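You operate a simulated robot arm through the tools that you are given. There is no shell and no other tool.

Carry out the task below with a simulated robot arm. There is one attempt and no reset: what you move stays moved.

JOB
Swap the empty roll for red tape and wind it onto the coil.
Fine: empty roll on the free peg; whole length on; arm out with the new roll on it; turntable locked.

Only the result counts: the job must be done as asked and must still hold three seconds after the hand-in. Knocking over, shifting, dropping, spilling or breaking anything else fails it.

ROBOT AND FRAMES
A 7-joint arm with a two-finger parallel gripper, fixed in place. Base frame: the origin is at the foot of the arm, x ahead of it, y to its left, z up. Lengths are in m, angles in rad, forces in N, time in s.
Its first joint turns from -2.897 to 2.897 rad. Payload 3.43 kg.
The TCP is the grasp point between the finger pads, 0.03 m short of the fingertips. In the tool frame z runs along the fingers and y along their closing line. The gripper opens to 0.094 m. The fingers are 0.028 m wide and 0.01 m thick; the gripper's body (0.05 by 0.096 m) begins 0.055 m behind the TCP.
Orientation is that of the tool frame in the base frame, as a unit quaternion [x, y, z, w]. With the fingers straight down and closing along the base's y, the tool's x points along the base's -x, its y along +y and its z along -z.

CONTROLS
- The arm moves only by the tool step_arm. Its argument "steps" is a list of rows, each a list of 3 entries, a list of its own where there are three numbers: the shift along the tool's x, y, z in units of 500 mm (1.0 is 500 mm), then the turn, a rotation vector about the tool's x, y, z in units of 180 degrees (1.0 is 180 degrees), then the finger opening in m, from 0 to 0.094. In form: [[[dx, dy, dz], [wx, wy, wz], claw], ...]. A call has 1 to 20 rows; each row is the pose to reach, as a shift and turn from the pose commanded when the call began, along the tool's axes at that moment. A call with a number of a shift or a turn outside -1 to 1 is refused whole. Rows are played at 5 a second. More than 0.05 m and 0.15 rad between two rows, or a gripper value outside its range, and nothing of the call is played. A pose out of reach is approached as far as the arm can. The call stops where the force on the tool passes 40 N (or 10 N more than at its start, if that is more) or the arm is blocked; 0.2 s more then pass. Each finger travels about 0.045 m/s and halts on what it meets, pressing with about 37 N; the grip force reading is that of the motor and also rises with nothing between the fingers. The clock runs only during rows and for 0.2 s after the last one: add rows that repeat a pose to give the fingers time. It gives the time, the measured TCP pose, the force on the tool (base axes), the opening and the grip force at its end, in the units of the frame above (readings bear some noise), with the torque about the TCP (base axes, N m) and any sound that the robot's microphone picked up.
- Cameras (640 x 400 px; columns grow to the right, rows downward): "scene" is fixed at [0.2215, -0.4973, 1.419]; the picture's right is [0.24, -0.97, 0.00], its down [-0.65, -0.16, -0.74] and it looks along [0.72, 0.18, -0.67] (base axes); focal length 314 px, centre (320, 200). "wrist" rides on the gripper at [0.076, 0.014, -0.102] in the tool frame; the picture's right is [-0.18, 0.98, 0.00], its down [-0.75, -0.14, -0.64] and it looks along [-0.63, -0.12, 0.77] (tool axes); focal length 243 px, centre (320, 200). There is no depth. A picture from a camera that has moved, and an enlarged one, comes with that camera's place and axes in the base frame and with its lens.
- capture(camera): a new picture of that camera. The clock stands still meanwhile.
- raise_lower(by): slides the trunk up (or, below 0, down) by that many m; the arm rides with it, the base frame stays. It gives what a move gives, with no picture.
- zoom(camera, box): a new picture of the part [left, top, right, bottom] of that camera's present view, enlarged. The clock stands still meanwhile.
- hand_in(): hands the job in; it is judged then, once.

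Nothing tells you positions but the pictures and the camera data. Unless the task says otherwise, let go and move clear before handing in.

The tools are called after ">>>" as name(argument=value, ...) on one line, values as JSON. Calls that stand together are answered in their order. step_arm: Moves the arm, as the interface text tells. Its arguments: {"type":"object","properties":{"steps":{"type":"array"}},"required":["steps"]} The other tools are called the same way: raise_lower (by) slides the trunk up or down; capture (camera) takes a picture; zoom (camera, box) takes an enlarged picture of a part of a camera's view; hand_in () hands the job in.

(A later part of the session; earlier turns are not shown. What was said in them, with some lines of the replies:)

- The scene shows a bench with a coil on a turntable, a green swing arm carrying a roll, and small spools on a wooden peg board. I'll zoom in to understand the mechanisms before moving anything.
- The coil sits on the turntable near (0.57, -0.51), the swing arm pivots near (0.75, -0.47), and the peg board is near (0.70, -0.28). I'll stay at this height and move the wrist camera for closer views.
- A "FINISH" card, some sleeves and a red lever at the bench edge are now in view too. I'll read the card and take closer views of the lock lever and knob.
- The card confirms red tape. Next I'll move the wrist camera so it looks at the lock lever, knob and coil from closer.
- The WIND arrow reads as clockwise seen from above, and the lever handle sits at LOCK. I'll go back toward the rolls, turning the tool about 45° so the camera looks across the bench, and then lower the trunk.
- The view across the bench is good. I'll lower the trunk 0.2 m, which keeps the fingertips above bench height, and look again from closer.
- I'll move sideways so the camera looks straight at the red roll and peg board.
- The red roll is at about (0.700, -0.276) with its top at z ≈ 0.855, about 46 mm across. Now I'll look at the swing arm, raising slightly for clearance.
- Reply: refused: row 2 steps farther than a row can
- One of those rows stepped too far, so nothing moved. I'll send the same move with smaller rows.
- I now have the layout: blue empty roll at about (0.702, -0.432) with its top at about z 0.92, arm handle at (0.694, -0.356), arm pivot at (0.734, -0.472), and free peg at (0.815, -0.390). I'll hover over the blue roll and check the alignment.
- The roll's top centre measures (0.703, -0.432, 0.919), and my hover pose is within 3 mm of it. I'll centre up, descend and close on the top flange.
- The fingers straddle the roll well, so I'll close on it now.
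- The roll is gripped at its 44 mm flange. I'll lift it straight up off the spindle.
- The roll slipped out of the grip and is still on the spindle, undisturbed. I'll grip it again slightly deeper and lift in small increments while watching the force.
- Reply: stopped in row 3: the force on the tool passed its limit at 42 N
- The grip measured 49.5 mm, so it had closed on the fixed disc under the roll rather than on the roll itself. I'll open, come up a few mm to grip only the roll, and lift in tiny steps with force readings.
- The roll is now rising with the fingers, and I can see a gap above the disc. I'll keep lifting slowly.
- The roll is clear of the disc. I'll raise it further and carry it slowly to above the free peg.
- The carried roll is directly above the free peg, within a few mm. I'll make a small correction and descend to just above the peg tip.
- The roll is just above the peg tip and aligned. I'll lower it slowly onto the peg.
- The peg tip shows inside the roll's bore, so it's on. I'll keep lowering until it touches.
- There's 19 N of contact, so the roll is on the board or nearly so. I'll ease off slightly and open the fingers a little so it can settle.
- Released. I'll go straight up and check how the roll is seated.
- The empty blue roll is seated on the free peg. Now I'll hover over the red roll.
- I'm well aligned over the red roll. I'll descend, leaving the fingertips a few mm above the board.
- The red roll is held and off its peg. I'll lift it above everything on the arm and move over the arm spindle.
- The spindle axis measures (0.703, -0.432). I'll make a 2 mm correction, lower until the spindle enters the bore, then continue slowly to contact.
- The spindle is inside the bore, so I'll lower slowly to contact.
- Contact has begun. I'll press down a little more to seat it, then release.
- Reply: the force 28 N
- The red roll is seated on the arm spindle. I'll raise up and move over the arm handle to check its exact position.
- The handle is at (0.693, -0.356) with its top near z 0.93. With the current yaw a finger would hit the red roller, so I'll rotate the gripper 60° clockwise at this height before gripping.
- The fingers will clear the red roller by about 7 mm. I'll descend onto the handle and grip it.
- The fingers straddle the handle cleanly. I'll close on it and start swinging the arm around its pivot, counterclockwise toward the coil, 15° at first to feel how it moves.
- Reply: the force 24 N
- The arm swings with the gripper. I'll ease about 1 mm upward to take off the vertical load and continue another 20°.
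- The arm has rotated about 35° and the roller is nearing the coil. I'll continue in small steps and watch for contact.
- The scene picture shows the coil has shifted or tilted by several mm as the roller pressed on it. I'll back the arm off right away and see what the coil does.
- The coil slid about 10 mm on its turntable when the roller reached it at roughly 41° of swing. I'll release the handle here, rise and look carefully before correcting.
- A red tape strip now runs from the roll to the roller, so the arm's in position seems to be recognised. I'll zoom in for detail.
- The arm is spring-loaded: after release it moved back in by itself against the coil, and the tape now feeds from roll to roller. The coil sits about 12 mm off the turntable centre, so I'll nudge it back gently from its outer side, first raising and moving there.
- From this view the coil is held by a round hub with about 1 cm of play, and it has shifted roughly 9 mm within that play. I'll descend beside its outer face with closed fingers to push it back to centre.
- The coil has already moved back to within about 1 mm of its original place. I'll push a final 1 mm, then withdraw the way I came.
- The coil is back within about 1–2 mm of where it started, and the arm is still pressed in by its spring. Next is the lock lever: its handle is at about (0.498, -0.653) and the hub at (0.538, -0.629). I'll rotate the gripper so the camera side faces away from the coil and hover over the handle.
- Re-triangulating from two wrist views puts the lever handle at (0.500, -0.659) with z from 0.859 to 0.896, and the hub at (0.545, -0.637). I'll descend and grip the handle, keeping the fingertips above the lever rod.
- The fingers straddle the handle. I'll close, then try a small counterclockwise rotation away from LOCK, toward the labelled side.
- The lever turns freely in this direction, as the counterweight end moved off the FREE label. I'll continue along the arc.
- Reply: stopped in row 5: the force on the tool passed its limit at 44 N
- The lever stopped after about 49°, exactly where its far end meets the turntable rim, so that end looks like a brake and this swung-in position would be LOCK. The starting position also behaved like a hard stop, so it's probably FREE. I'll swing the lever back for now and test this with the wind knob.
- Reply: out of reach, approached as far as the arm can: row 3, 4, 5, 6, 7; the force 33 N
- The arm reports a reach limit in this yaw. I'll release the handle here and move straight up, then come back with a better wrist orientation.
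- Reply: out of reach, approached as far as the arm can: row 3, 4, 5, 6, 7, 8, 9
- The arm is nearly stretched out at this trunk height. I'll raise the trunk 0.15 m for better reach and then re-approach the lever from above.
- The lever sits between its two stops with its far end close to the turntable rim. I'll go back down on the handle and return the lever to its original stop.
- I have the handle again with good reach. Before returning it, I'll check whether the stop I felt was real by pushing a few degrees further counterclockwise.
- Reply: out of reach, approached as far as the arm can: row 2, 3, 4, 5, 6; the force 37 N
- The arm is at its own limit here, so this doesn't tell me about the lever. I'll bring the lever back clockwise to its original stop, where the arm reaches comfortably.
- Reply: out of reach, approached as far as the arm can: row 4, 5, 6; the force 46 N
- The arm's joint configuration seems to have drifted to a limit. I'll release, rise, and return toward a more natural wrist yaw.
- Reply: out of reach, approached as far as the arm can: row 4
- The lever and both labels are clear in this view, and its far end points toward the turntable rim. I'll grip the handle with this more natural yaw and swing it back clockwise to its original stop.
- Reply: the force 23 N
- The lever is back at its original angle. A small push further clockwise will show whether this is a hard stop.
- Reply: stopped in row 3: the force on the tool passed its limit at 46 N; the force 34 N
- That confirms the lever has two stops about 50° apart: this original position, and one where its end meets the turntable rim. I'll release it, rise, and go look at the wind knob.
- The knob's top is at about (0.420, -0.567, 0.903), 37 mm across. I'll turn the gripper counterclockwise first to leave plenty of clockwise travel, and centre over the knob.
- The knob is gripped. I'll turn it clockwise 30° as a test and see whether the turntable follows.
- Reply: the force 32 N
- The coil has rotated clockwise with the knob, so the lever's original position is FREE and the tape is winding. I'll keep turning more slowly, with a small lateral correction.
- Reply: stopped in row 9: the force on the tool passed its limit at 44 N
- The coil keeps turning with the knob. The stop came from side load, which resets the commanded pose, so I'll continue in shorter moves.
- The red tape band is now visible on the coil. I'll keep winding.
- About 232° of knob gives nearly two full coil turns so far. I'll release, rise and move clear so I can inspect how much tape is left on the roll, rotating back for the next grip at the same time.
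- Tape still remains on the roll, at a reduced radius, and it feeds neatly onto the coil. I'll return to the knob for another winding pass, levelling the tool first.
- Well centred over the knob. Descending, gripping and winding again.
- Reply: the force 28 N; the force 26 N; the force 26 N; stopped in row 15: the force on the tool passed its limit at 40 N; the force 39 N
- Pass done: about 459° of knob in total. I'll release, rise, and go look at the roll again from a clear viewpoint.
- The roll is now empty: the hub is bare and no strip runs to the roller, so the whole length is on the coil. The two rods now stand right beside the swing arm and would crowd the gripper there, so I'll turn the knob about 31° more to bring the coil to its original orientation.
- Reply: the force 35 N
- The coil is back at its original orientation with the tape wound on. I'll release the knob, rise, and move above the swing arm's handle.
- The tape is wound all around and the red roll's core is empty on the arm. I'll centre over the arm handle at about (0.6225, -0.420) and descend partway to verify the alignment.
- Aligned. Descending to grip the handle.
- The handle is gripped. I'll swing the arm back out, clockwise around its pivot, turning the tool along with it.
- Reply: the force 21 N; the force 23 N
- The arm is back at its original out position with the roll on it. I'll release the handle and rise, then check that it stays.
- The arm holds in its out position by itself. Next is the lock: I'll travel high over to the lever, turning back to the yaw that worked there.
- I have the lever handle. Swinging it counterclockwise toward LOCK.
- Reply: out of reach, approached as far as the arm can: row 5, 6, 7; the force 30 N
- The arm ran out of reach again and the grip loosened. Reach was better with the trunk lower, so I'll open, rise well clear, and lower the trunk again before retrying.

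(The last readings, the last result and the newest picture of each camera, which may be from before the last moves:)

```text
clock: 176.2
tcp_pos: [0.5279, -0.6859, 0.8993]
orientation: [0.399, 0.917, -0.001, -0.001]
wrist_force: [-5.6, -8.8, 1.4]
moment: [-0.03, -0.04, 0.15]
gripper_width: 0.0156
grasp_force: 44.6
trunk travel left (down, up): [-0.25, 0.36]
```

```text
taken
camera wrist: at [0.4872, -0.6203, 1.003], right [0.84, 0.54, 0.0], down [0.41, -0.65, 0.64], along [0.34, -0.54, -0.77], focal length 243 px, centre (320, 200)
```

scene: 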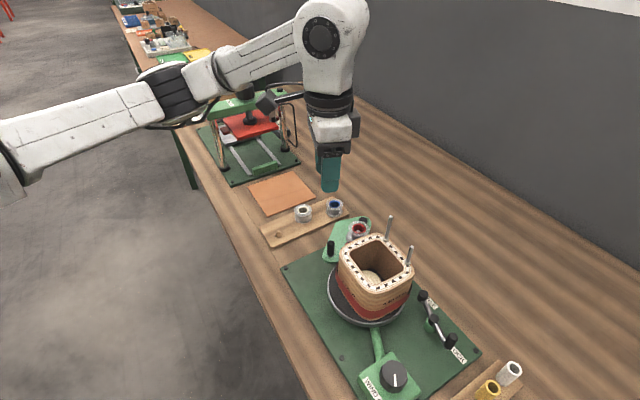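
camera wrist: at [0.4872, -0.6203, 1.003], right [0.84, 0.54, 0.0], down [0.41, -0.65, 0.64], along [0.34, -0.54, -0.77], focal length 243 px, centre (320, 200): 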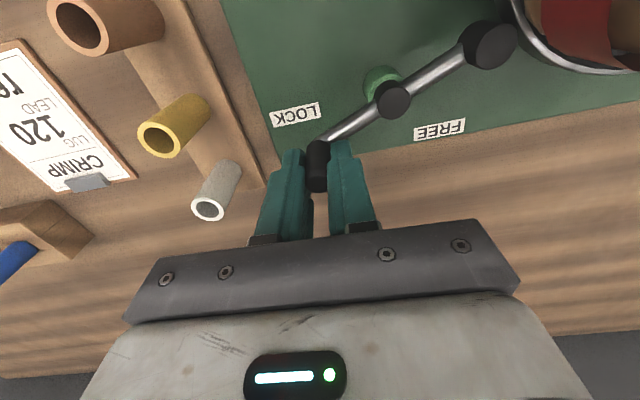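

No reach trouble now. Continuing in small steps until I feel the stop.

>>> step_arm(steps=[[[-0.0022, 0.0013, 0], [0, 0, 0], 0.008], [[-0.0045, 0.0026, 0], [0, 0, 0], 0.008], [[-0.0067, 0.0041, 0], [0, 0, 0], 0.008], [[-0.0089, 0.0055, 0], [0, 0, 0], 0.008]])

>>> capture(camera="wrist")

```text
clock: 177.2
tcp_pos: [0.5315, -0.6851, 0.8985]
orientation: [0.399, 0.917, -0.001, -0.003]
wrist_force: [-12.6, -8.4, 7.0]
moment: [0.98, 0.32, 0.48]
gripper_width: 0.0157
grasp_force: 44.8
trunk travel left (down, up): [-0.25, 0.36]
```

```text
taken
camera wrist: at [0.4899, -0.6213, 1.0031], right [0.84, 0.54, 0.0], down [0.41, -0.65, 0.64], along [0.34, -0.54, -0.77], focal length 243 px, centre (320, 200)
```

wrist: 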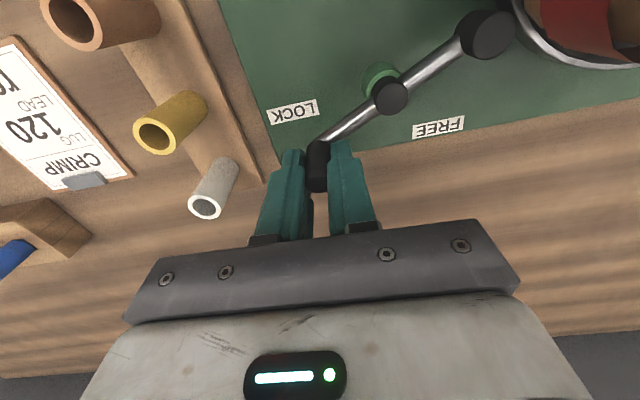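

>>> step_arm(steps=[[[-0.003, 0.002, 0], [0, 0, 0], 0.008], [[-0.006, 0.004, 0], [0, 0, 0], 0.008], [[-0.009, 0.006, 0], [0, 0, 0], 0.008]])

>>> zoom(camera="wrist", box=[260, 0, 580, 200])

>>> zoom(camera="scene", box=[360, 230, 520, 370])

```text
clock: 178.0
tcp_pos: [0.5316, -0.6861, 0.8988]
orientation: [0.399, 0.917, 0.0, -0.002]
wrist_force: [-16.1, -18.8, 10.5]
moment: [0.11, -0.22, 0.57]
gripper_width: 0.0153
grasp_force: 45.3
out of reach, approached as far as the arm can: row 2, 3
trunk travel left (down, up): [-0.25, 0.36]
```

```text
2.00 times, centred on (420, 100) of wrist
camera zoom: at [0.491, -0.6217, 1.003], right [0.84, 0.54, 0.0], down [0.41, -0.65, 0.64], along [0.34, -0.54, -0.77], focal length 485 px, centre (120, 400)
```

zoom: 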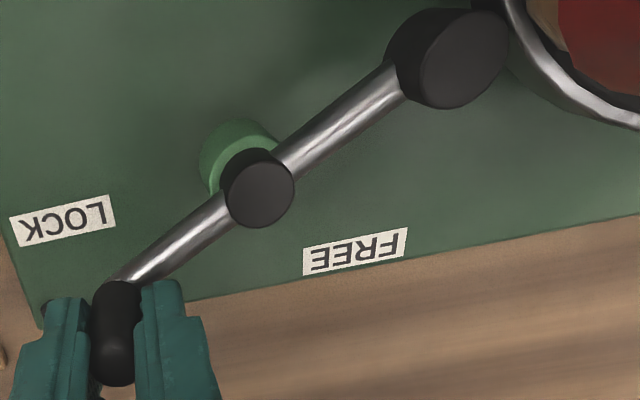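

```text
2.86 times, centred on (440, 300) of scene
camera zoom: at [0.2215, -0.4973, 1.419], right [0.24, -0.97, 0.0], down [-0.65, -0.16, -0.74], along [0.72, 0.18, -0.67], focal length 897 px, centre (-23, -86)
```

zoom: 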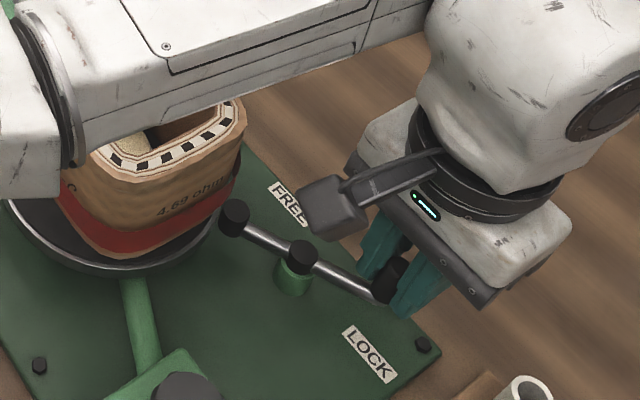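

The lever is at its stop with its end against the turntable rim. I'll release it, confirm it stays, and then check with the knob that the turntable really is blocked.

>>> step_arm(steps=[[[0, 0, 0], [0, 0, 0], 0.02], [[0, 0, 0], [0, 0, 0], 0.04], [[0, 0, 0], [0, 0, 0], 0.04], [[0, 0, -0.04], [0, 0, 0], 0.04], [[0.01, 0, -0.12], [0, 0, 0], 0.04], [[0.02, 0, -0.2], [0, 0, 0], 0.05], [[0.03, 0, -0.26], [0, 0, 0], 0.05], [[0.03, 0, -0.26], [0, 0, 0], 0.05]])

>>> capture(camera="wrist")

>>> zoom(camera="wrist", box=[260, 0, 580, 200])

>>> zoom(camera="scene", box=[360, 230, 520, 370])

```text
clock: 179.8
tcp_pos: [0.5177, -0.6649, 1.0362]
orientation: [0.397, 0.918, 0.002, -0.002]
wrist_force: [0.6, 0.1, 0.0]
moment: [-0.02, 0.0, 0.01]
gripper_width: 0.05
grasp_force: 0.0
out of reach, approached as far as the arm can: row 6, 7, 8
trunk travel left (down, up): [-0.25, 0.36]
```

```text
taken
camera wrist: at [0.4752, -0.6014, 1.1399], right [0.84, 0.54, 0.0], down [0.41, -0.65, 0.64], along [0.34, -0.54, -0.77], focal length 243 px, centre (320, 200)
```

wrist: 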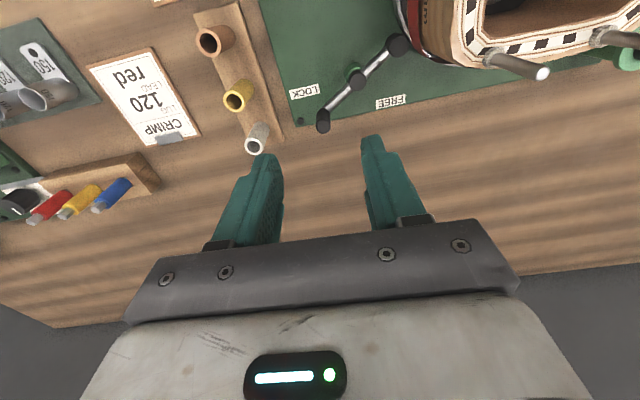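

```text
2.00 times, centred on (420, 100) of wrist
camera zoom: at [0.4752, -0.6014, 1.1399], right [0.84, 0.54, 0.0], down [0.41, -0.65, 0.64], along [0.34, -0.54, -0.77], focal length 485 px, centre (120, 400)
```

zoom: 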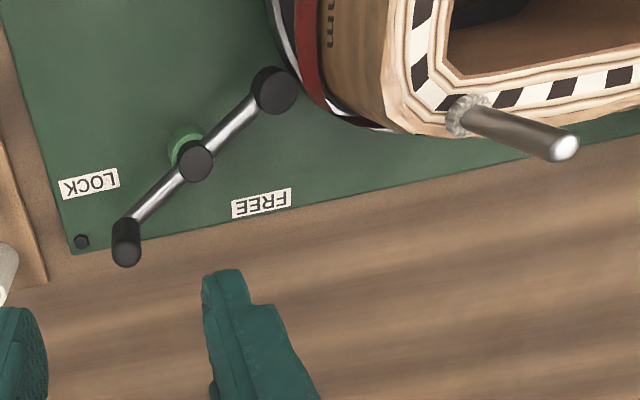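

```text
2.86 times, centred on (440, 300) of scene
camera zoom: at [0.2215, -0.4973, 1.419], right [0.24, -0.97, 0.0], down [-0.65, -0.16, -0.74], along [0.72, 0.18, -0.67], focal length 897 px, centre (-23, -86)
```

zoom: 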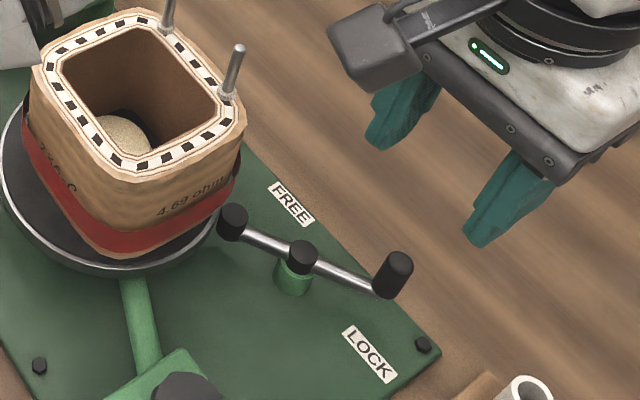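

The lever stays put with its end against the rim. Now I'll test the lock with a small knob turn.

>>> step_arm(steps=[[[0.07, -0.002, 0], [0, 0, 0], 0.06], [[0.14, -0.004, 0], [0, 0, 0], 0.065], [[0.21, -0.006, 0.03], [0, 0, 0], 0.065], [[0.275, -0.007, 0.06], [0, 0, 0], 0.065], [[0.275, -0.007, 0.096], [0, 0, 0], 0.065], [[0.275, -0.007, 0.096], [0, 0, 0], 0.065]])

>>> capture(camera="wrist")

>>> zoom(camera="wrist", box=[240, 80, 400, 200])

```text
clock: 181.2
tcp_pos: [0.4842, -0.6571, 1.057]
orientation: [0.398, 0.917, 0.001, 0.0]
wrist_force: [0.4, -0.5, 0.7]
moment: [-0.03, 0.02, -0.02]
gripper_width: 0.0649
grasp_force: 0.1
out of reach, approached as far as the arm can: row 1, 2, 3, 4, 5, 6
trunk travel left (down, up): [-0.25, 0.36]
```

```text
taken
camera wrist: at [0.4426, -0.5915, 1.1611], right [0.84, 0.54, 0.0], down [0.41, -0.65, 0.64], along [0.34, -0.54, -0.77], focal length 243 px, centre (320, 200)
```

wrist: 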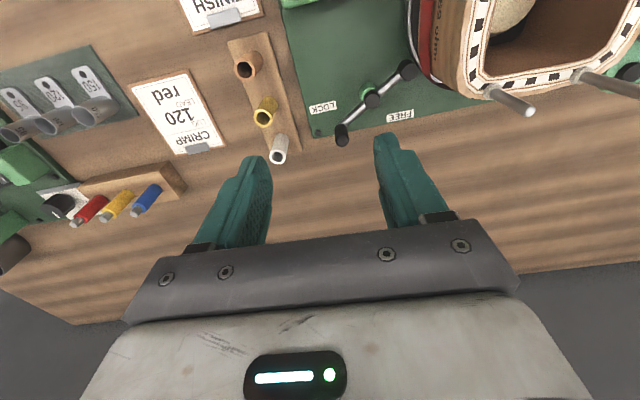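

```text
3.33 times, centred on (320, 140) of wrist
camera zoom: at [0.4426, -0.5915, 1.1611], right [0.84, 0.54, 0.0], down [0.41, -0.65, 0.64], along [0.34, -0.54, -0.77], focal length 809 px, centre (320, 400)
```

zoom: 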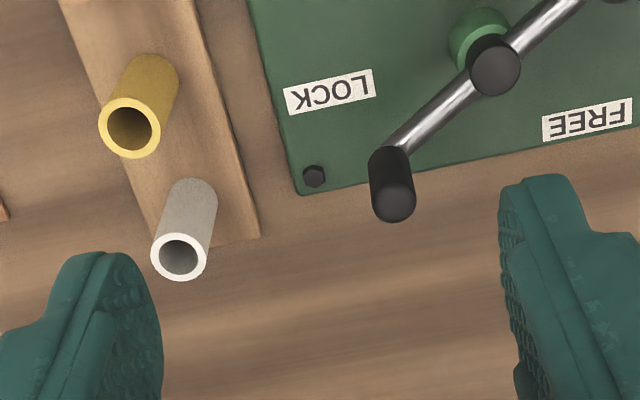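

The arm is close to full stretch at this height with the low trunk. I'll see where it settles with a hold, then adjust.

>>> step_arm(steps=[[[0.02, 0, 0.02], [0, 0, 0], 0.065], [[0.04, 0, 0.04], [0, 0, 0], 0.065], [[0.06, 0, 0.06], [0, 0, 0], 0.065]])

```text
clock: 182.0
tcp_pos: [0.4848, -0.6568, 1.0575]
orientation: [0.399, 0.917, 0.002, -0.001]
wrist_force: [-0.3, 0.5, 0.3]
moment: [0.01, -0.01, -0.03]
gripper_width: 0.0648
grasp_force: 0.0
out of reach, approached as far as the arm can: row 1, 2, 3
trunk travel left (down, up): [-0.25, 0.36]
```

>>> raise_lower(by=0.1)

>>> step_arm(steps=[[[0.02, 0, 0], [0, 0, 0], 0.065], [[0.04, 0, 0.02], [0, 0, 0], 0.065], [[0.08, 0, 0.04], [0, 0, 0], 0.065]])

>>> capture(camera="scene")

```text
clock: 183.3
tcp_pos: [0.4848, -0.6554, 1.1574]
orientation: [0.398, 0.917, 0.002, -0.002]
wrist_force: [0.5, 0.2, -0.4]
moment: [0.01, 0.0, 0.01]
gripper_width: 0.0651
grasp_force: 0.1
trunk travel left (down, up): [-0.35, 0.26]
```

```text
clock: 184.1
tcp_pos: [0.4845, -0.6562, 1.1565]
orientation: [0.398, 0.917, 0.001, -0.001]
wrist_force: [0.6, 0.5, -0.6]
moment: [0.02, 0.0, -0.03]
gripper_width: 0.0651
grasp_force: 0.0
out of reach, approached as far as the arm can: row 1, 2, 3
trunk travel left (down, up): [-0.35, 0.26]
```

```text
taken
```

scene: 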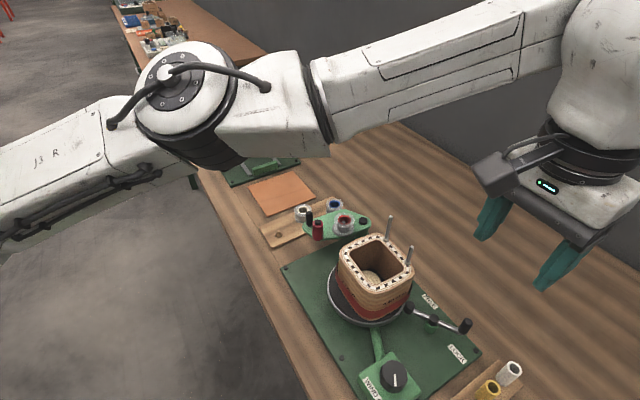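

The elbow has rolled sideways and a joint is at its limit. I'll try small moves in different directions to free it, beginning with a yaw change.

>>> step_arm(steps=[[[0, 0, 0], [0, 0, 0.04], 0.065], [[0, 0, 0], [0, 0, 0.08], 0.065]])

>>> step_arm(steps=[[[0.02, 0, 0], [0, 0, 0], 0.065], [[0.04, 0, 0], [0, 0, 0], 0.065]])

```text
clock: 184.7
tcp_pos: [0.4843, -0.6559, 1.1573]
orientation: [0.511, 0.86, 0.001, -0.002]
wrist_force: [0.0, -0.4, -0.2]
moment: [-0.02, -0.01, -0.02]
gripper_width: 0.065
grasp_force: 0.1
trunk travel left (down, up): [-0.35, 0.26]
```

```text
clock: 185.3
tcp_pos: [0.4844, -0.6561, 1.1565]
orientation: [0.511, 0.86, 0.0, -0.001]
wrist_force: [-0.3, 0.1, -0.4]
moment: [0.01, 0.03, 0.02]
gripper_width: 0.065
grasp_force: 0.0
out of reach, approached as far as the arm can: row 1, 2
trunk travel left (down, up): [-0.35, 0.26]
```

>>> step_arm(steps=[[[0, 0.03, 0], [0, 0, 0], 0.065], [[0, 0.06, 0], [0, 0, 0], 0.065]])

>>> step_arm(steps=[[[0, 0, 0.03], [0, 0, 0], 0.065], [[0, 0, 0.06], [0, 0, 0], 0.065]])

>>> step_arm(steps=[[[0.03, 0, 0], [0, 0, 0], 0.065], [[0.06, 0, 0], [0, 0, 0], 0.065]])

```text
clock: 185.9
tcp_pos: [0.5185, -0.652, 1.1701]
orientation: [0.483, 0.876, -0.02, 0.006]
wrist_force: [0.1, -0.1, -1.0]
moment: [0.02, -0.02, 0.01]
gripper_width: 0.065
grasp_force: 0.1
out of reach, approached as far as the arm can: row 1, 2
trunk travel left (down, up): [-0.35, 0.26]
```

```text
clock: 186.5
tcp_pos: [0.5093, -0.6417, 1.1247]
orientation: [0.509, 0.861, 0.001, -0.002]
wrist_force: [0.2, -0.4, -0.6]
moment: [-0.04, -0.02, 0.01]
gripper_width: 0.065
grasp_force: 0.2
out of reach, approached as far as the arm can: row 1
trunk travel left (down, up): [-0.35, 0.26]
```

```text
clock: 187.1
tcp_pos: [0.4948, -0.616, 1.1261]
orientation: [0.509, 0.861, 0.001, -0.002]
wrist_force: [0.8, -0.3, -0.5]
moment: [0.0, 0.0, 0.0]
gripper_width: 0.065
grasp_force: 0.1
trunk travel left (down, up): [-0.35, 0.26]
```

Freed up. Heading to the knob now.

>>> step_arm(steps=[[[0.05, -0.028, 0.03], [0, 0, 0], 0.065], [[0.1, -0.056, 0.06], [0, 0, 0], 0.065], [[0.155, -0.0854, 0.1], [0, 0, 0], 0.065], [[0.155, -0.0854, 0.18], [0, 0, 0], 0.065], [[0.155, -0.0854, 0.26], [0, 0, 0], 0.065], [[0.155, -0.0854, 0.272], [0, 0, 0], 0.065], [[0.155, -0.0854, 0.272], [0, 0, 0], 0.065]])

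>>> capture(camera="wrist")

>>> zoom(camera="wrist", box=[240, 80, 400, 200])

```text
clock: 188.7
tcp_pos: [0.4204, -0.5682, 0.9892]
orientation: [0.51, 0.86, 0.0, -0.002]
wrist_force: [0.0, 0.0, -0.9]
moment: [-0.01, 0.01, -0.02]
gripper_width: 0.065
grasp_force: 0.1
trunk travel left (down, up): [-0.35, 0.26]
```

```text
taken
camera wrist: at [0.3964, -0.4958, 1.093], right [0.95, 0.31, 0.0], down [0.24, -0.73, 0.64], along [0.2, -0.61, -0.77], focal length 243 px, centre (320, 200)
```

wrist: 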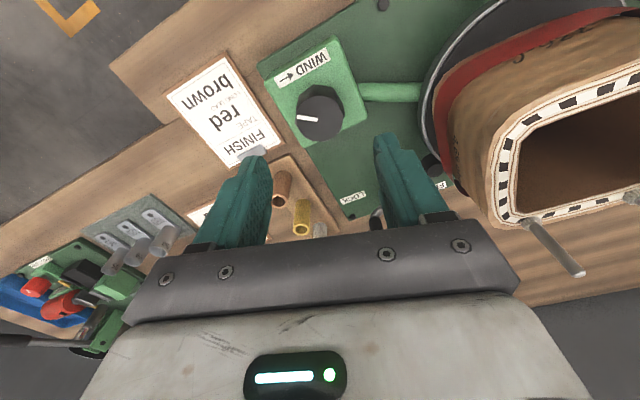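

```text
3.33 times, centred on (320, 140) of wrist
camera zoom: at [0.3964, -0.4958, 1.093], right [0.95, 0.31, 0.0], down [0.24, -0.73, 0.64], along [0.2, -0.61, -0.77], focal length 809 px, centre (320, 400)
```

zoom: 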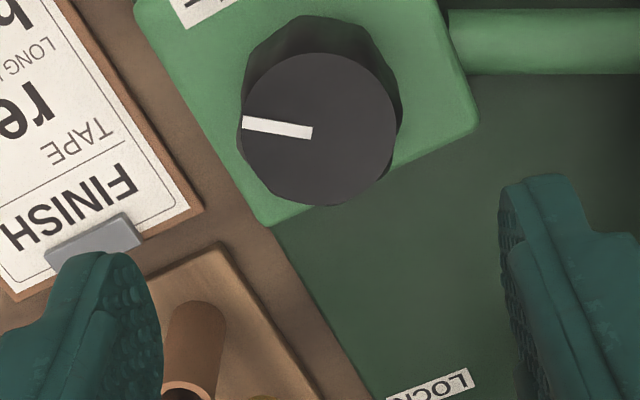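

>>> step_arm(steps=[[[0, 0, 0.06], [0, 0, 0], 0.065], [[0, 0, 0.12], [0, 0, 0], 0.065], [[0, 0, 0.168], [0, 0, 0], 0.065], [[0, 0, 0.168], [0, 0, 0], 0.05], [[0, 0, 0.168], [0, 0, 0], 0.03], [[0, 0, 0.168], [0, 0, 0], 0.03], [[0, 0, 0.168], [0, 0, 0], 0.03]])

>>> capture(camera="wrist")

>>> step_arm(steps=[[[0, 0, 0], [0, 0, 0.01], 0.03], [[0, 0, 0], [0, 0, 0.02], 0.03], [[0, 0, 0], [0, 0, 0.03], 0.03], [[0, 0, 0], [0, 0, 0.04], 0.03]])

>>> capture(camera="wrist")

```text
clock: 190.3
tcp_pos: [0.4198, -0.5674, 0.9074]
orientation: [0.51, 0.86, 0.0, -0.001]
wrist_force: [-1.1, 0.6, -2.9]
moment: [-0.23, 0.26, 0.1]
gripper_width: 0.04
grasp_force: 45.4
trunk travel left (down, up): [-0.35, 0.26]
```

```text
taken
camera wrist: at [0.3959, -0.4951, 1.0105], right [0.95, 0.31, 0.0], down [0.24, -0.73, 0.64], along [0.2, -0.61, -0.77], focal length 243 px, centre (320, 200)
```

wrist: 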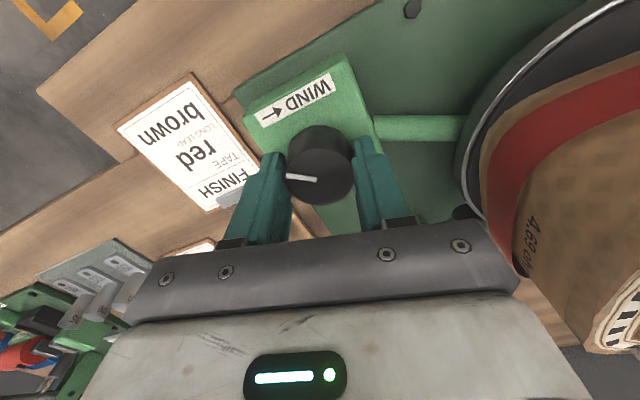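

```text
clock: 191.3
tcp_pos: [0.4188, -0.5682, 0.9072]
orientation: [0.563, 0.826, 0.002, -0.002]
wrist_force: [-6.7, -11.7, -8.1]
moment: [0.23, -0.14, 0.8]
gripper_width: 0.0405
grasp_force: 45.0
trunk travel left (down, up): [-0.35, 0.26]
```

```text
taken
camera wrist: at [0.4052, -0.4921, 1.0106], right [0.98, 0.19, 0.0], down [0.14, -0.76, 0.64], along [0.12, -0.63, -0.77], focal length 243 px, centre (320, 200)
```

wrist: 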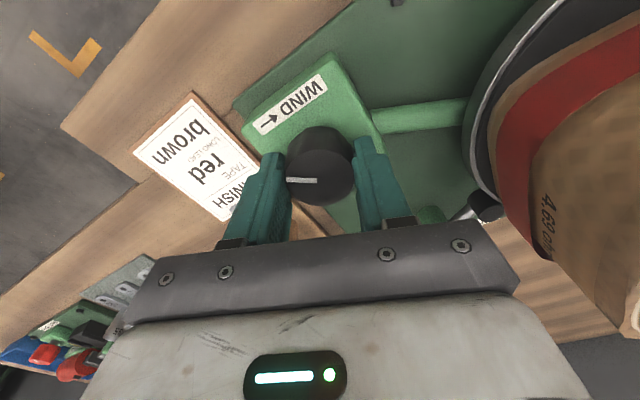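

The knob resisted with about 0.8 N·m and didn't turn while the gripper slipped around it, so the turntable is locked. I'll release, close the fingers, and move to the coil's outer face to nudge it back to centre, since the roller left it about 9 mm off.

>>> step_arm(steps=[[[0, 0, 0], [0, 0, 0], 0.05], [[0, 0, 0], [0, 0, 0], 0.065], [[0, 0, -0.06], [0, 0, 0], 0.065], [[0, 0, -0.14], [0, 0, 0], 0.06], [[0, 0, -0.22], [0, 0, 0], 0.04], [[0, 0, -0.28], [0, 0, -0.03], 0.02], [[-0.034, 0.068, -0.28], [0, 0, -0.06], 0.0], [[-0.068, 0.1376, -0.28], [0, 0, -0.09], 0.0], [[-0.068, 0.1376, -0.28], [0, 0, -0.12], 0.0], [[-0.068, 0.1376, -0.28], [0, 0, -0.12], 0.0]])

>>> capture(camera="wrist")

>>> capture(camera="scene")

```text
clock: 193.5
tcp_pos: [0.4984, -0.5732, 1.0473]
orientation: [0.398, 0.918, 0.002, -0.001]
wrist_force: [-1.0, -0.3, 0.1]
moment: [0.02, 0.0, 0.0]
gripper_width: 0.0
grasp_force: 33.1
trunk travel left (down, up): [-0.35, 0.26]
```

```text
taken
camera wrist: at [0.4567, -0.5087, 1.1507], right [0.84, 0.54, 0.0], down [0.41, -0.65, 0.64], along [0.34, -0.54, -0.77], focal length 243 px, centre (320, 200)
```

wrist: 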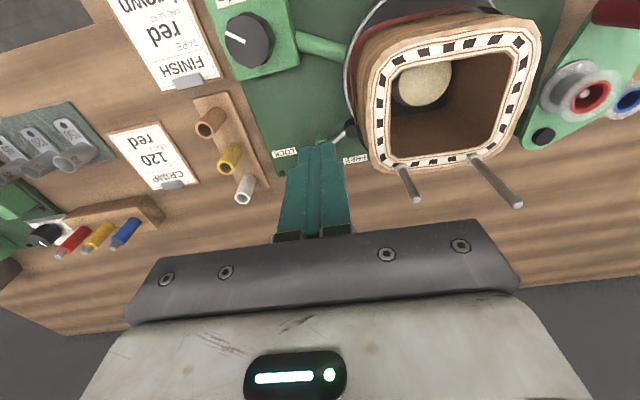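

```text
taken
```

scene: 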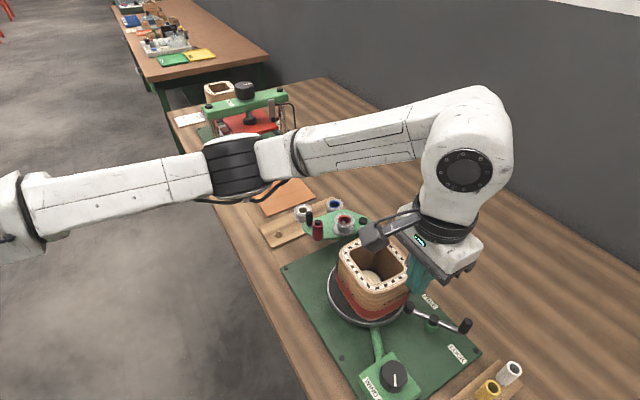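

>>> step_arm(steps=[[[0, 0, 0.07], [0, 0, 0], 0.0], [[0, 0, 0.15], [0, 0, 0], 0.0], [[0, 0, 0.226], [0, 0, 0], 0.0], [[0, 0, 0.226], [0, 0, 0], 0.0]])

>>> step_arm(steps=[[[0.004, 0.015, 0], [0, 0, 0], 0.0], [[0.006, 0.03, 0], [0, 0, 0], 0.0], [[0.006, 0.042, 0], [0, 0, 0], 0.0], [[0.006, 0.042, 0], [0, 0, 0], 0.0]])

>>> capture(camera="wrist")

>>> zoom(camera="scene", box=[320, 210, 400, 270])

```text
clock: 194.5
tcp_pos: [0.4972, -0.5765, 0.9337]
orientation: [0.398, 0.917, 0.001, -0.001]
wrist_force: [-0.1, -1.2, -0.6]
moment: [0.03, -0.02, -0.02]
gripper_width: 0.0002
grasp_force: 32.9
trunk travel left (down, up): [-0.35, 0.26]
```

```text
clock: 195.5
tcp_pos: [0.5099, -0.5577, 0.9327]
orientation: [0.398, 0.918, 0.002, -0.001]
wrist_force: [0.4, -1.0, -0.7]
moment: [-0.01, -0.02, 0.02]
gripper_width: 0.0
grasp_force: 32.9
trunk travel left (down, up): [-0.35, 0.26]
```

```text
taken
camera wrist: at [0.4695, -0.4929, 1.0372], right [0.84, 0.54, 0.0], down [0.41, -0.65, 0.64], along [0.34, -0.54, -0.77], focal length 243 px, centre (320, 200)
```

wrist: 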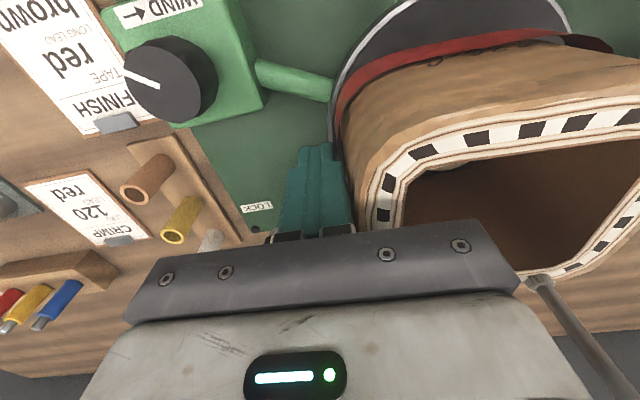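

```text
6.67 times, centred on (360, 240) of scene
camera zoom: at [0.2215, -0.4973, 1.419], right [0.24, -0.97, 0.0], down [-0.65, -0.16, -0.74], along [0.72, 0.18, -0.67], focal length 2092 px, centre (53, -67)
```

zoom: 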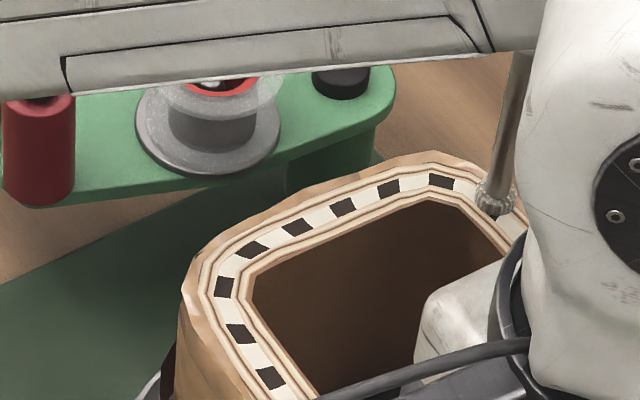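

>>> step_arm(steps=[[[0.006, 0.004, 0], [0, 0, 0], 0.0], [[0.006, 0.008, 0], [0, 0, 0], 0.0], [[0.006, 0.012, 0], [0, 0, 0], 0.0], [[0.006, 0.016, 0], [0, 0, 0], 0.0], [[0.006, 0.016, 0], [0, 0, 0], 0.0]])

>>> zoom(camera="scene", box=[320, 210, 400, 270])

```text
clock: 196.7
tcp_pos: [0.5138, -0.5493, 0.9338]
orientation: [0.398, 0.917, 0.001, -0.001]
wrist_force: [-2.4, -1.9, 1.5]
moment: [0.06, -0.09, -0.09]
gripper_width: 0.0
grasp_force: 32.9
trunk travel left (down, up): [-0.35, 0.26]
```

```text
6.67 times, centred on (360, 240) of scene
camera zoom: at [0.2215, -0.4973, 1.419], right [0.24, -0.97, 0.0], down [-0.65, -0.16, -0.74], along [0.72, 0.18, -0.67], focal length 2092 px, centre (53, -67)
```

zoom: 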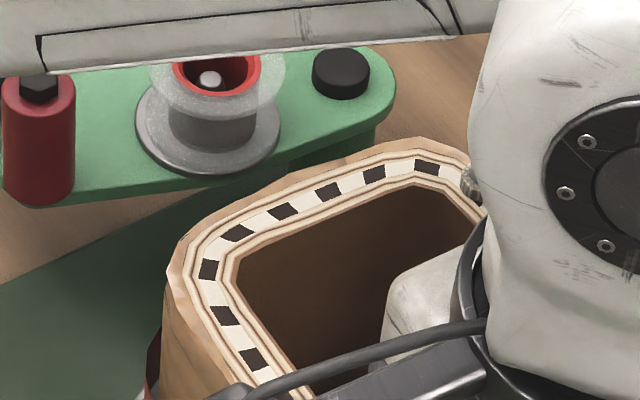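

>>> step_arm(steps=[[[0, 0.002, 0], [0, 0, 0], 0.0], [[0, 0.004, 0], [0, 0, 0], 0.0], [[0, 0.004, 0], [0, 0, 0], 0.0]])

>>> zoom(camera="scene", box=[320, 210, 400, 270])

```text
clock: 197.5
tcp_pos: [0.5151, -0.5482, 0.9346]
orientation: [0.398, 0.917, 0.002, -0.002]
wrist_force: [-2.1, -2.6, 1.1]
moment: [0.04, -0.07, -0.07]
gripper_width: 0.0001
grasp_force: 32.8
trunk travel left (down, up): [-0.35, 0.26]
```

```text
6.67 times, centred on (360, 240) of scene
camera zoom: at [0.2215, -0.4973, 1.419], right [0.24, -0.97, 0.0], down [-0.65, -0.16, -0.74], along [0.72, 0.18, -0.67], focal length 2092 px, centre (53, -67)
```

zoom: 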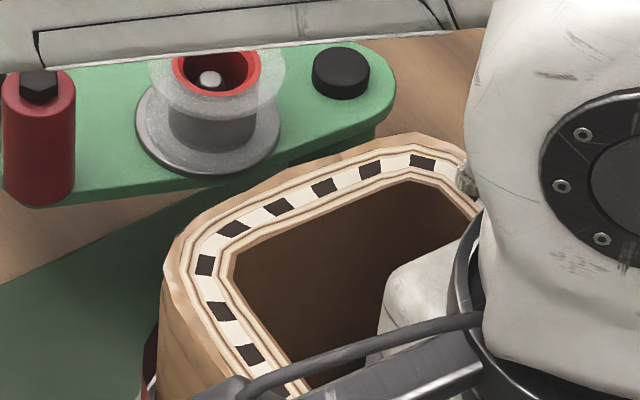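

The coil is back to within about 5 mm of its starting place. I'll withdraw the same way, go up and clear, and take a final look at everything.

>>> step_arm(steps=[[[0, -0.01, 0], [0, 0, 0], 0.0], [[0, -0.03, 0], [0, 0, 0], 0.0], [[0, -0.06, 0], [0, 0, 0], 0.0], [[0, -0.07, -0.06], [0, 0, 0], 0.0], [[0, -0.07, -0.14], [0, 0, 0], 0.0], [[0, -0.07, -0.22], [0, 0, 0], 0.0], [[0, -0.07, -0.3], [0, 0, 0], 0.0], [[0.03, -0.07, -0.36], [0, 0, 0], 0.0], [[0.1, -0.07, -0.36], [0, 0, 0], 0.0], [[0.18, -0.07, -0.36], [0, 0, 0], 0.0], [[0.26, -0.07, -0.36], [0, 0, 0], 0.0], [[0.34, -0.07, -0.36], [0, 0, 0], 0.0], [[0.42, -0.07, -0.36], [0, 0, 0], 0.0], [[0.42, -0.07, -0.36], [0, 0, 0], 0.0]])

>>> capture(camera="scene")

>>> capture(camera="wrist")

```text
clock: 200.5
tcp_pos: [0.3501, -0.4162, 1.1125]
orientation: [0.398, 0.917, 0.002, -0.001]
wrist_force: [-0.1, 0.3, 0.6]
moment: [0.03, -0.02, 0.02]
gripper_width: 0.0
grasp_force: 33.0
trunk travel left (down, up): [-0.35, 0.26]
```

```text
taken
```

scene: 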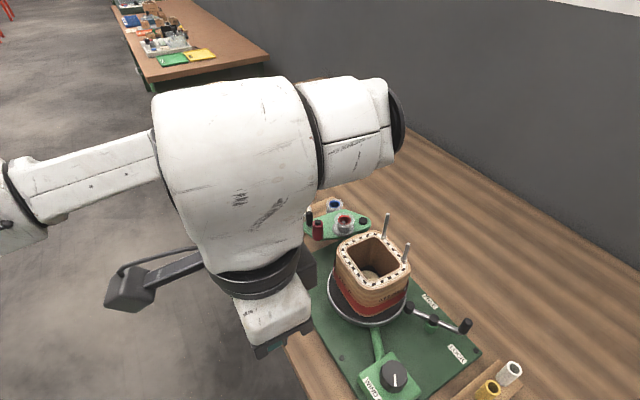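

```text
taken
camera wrist: at [0.3086, -0.3515, 1.2173], right [0.84, 0.54, 0.0], down [0.41, -0.65, 0.64], along [0.34, -0.54, -0.77], focal length 243 px, centre (320, 200)
```

wrist: 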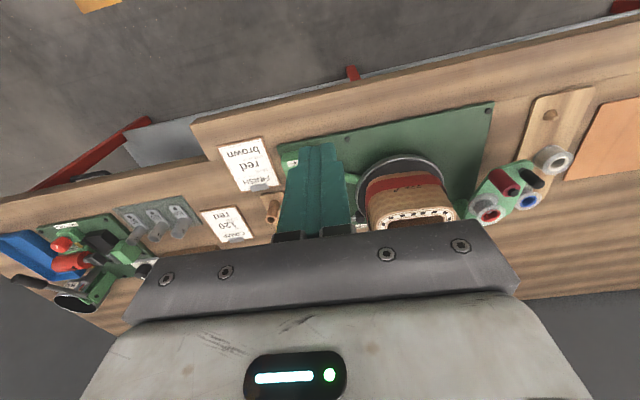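

>>> zoom(camera="scene", box=[300, 190, 500, 340])

>>> zoom(camera="wrist", box=[340, 70, 600, 240])

>>> zoom(camera="scene", box=[390, 270, 490, 350])

```text
2.67 times, centred on (400, 265) of scene
camera zoom: at [0.2215, -0.4973, 1.419], right [0.24, -0.97, 0.0], down [-0.65, -0.16, -0.74], along [0.72, 0.18, -0.67], focal length 837 px, centre (107, 27)
```

zoom: 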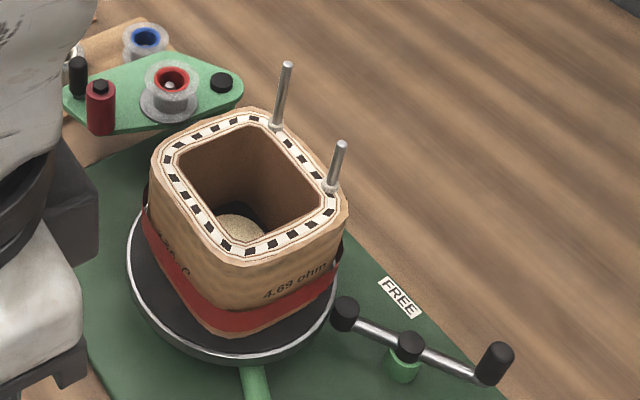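

```text
2.35 times, centred on (470, 155) of wrist
camera zoom: at [0.3086, -0.3515, 1.2173], right [0.84, 0.54, 0.0], down [0.41, -0.65, 0.64], along [0.34, -0.54, -0.77], focal length 571 px, centre (-33, 306)
```

zoom: 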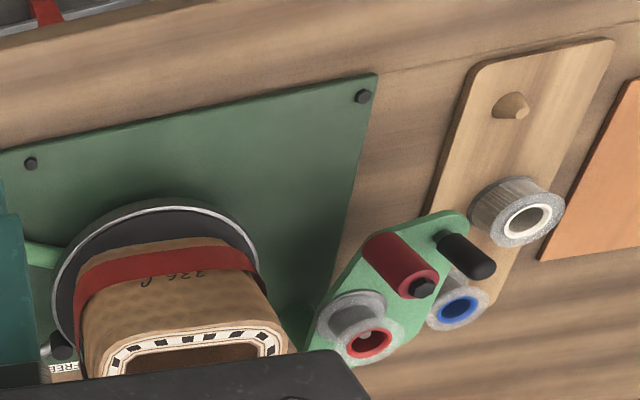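

```text
5.00 times, centred on (440, 310) of scene
camera zoom: at [0.2215, -0.4973, 1.419], right [0.24, -0.97, 0.0], down [-0.65, -0.16, -0.74], along [0.72, 0.18, -0.67], focal length 1569 px, centre (-280, -350)
```

zoom: 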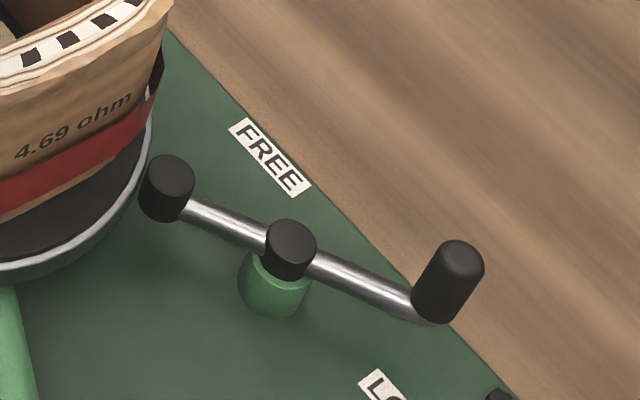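

Everything checks out. The blue empty roll is on the free peg, the red tape is fully wound with nothing left between the roll's flanges, and the arm is out carrying the new roll. The lever is against the rim with the turntable blocked, and the gripper is clear, so I'm handing the job in.

>>> hand_in()

```text
The job is handed in.
```

The swap and winding are done as asked, and the job is handed in. No verdict came back with the hand-in.

- **Empty roll:** the blue roll is on the free peg.
- **Tape:** the red roll was fitted to the arm and its whole length wound onto the coil. The core is bare and no strip runs to the roller.
- **Arm:** it is swung back out with the new roll on it, and it stayed there after I let go.
- **Turntable:** it is locked. The lever is against its stop, and the wind knob would not turn when I tested it.

**Coil position:** the coil sits loosely on the turntable hub, and the roller pushed it about 9 mm off centre. I nudged it back, and it now sits about 5 mm from where it started, still upright.

The gripper is empty and clear of the bench.
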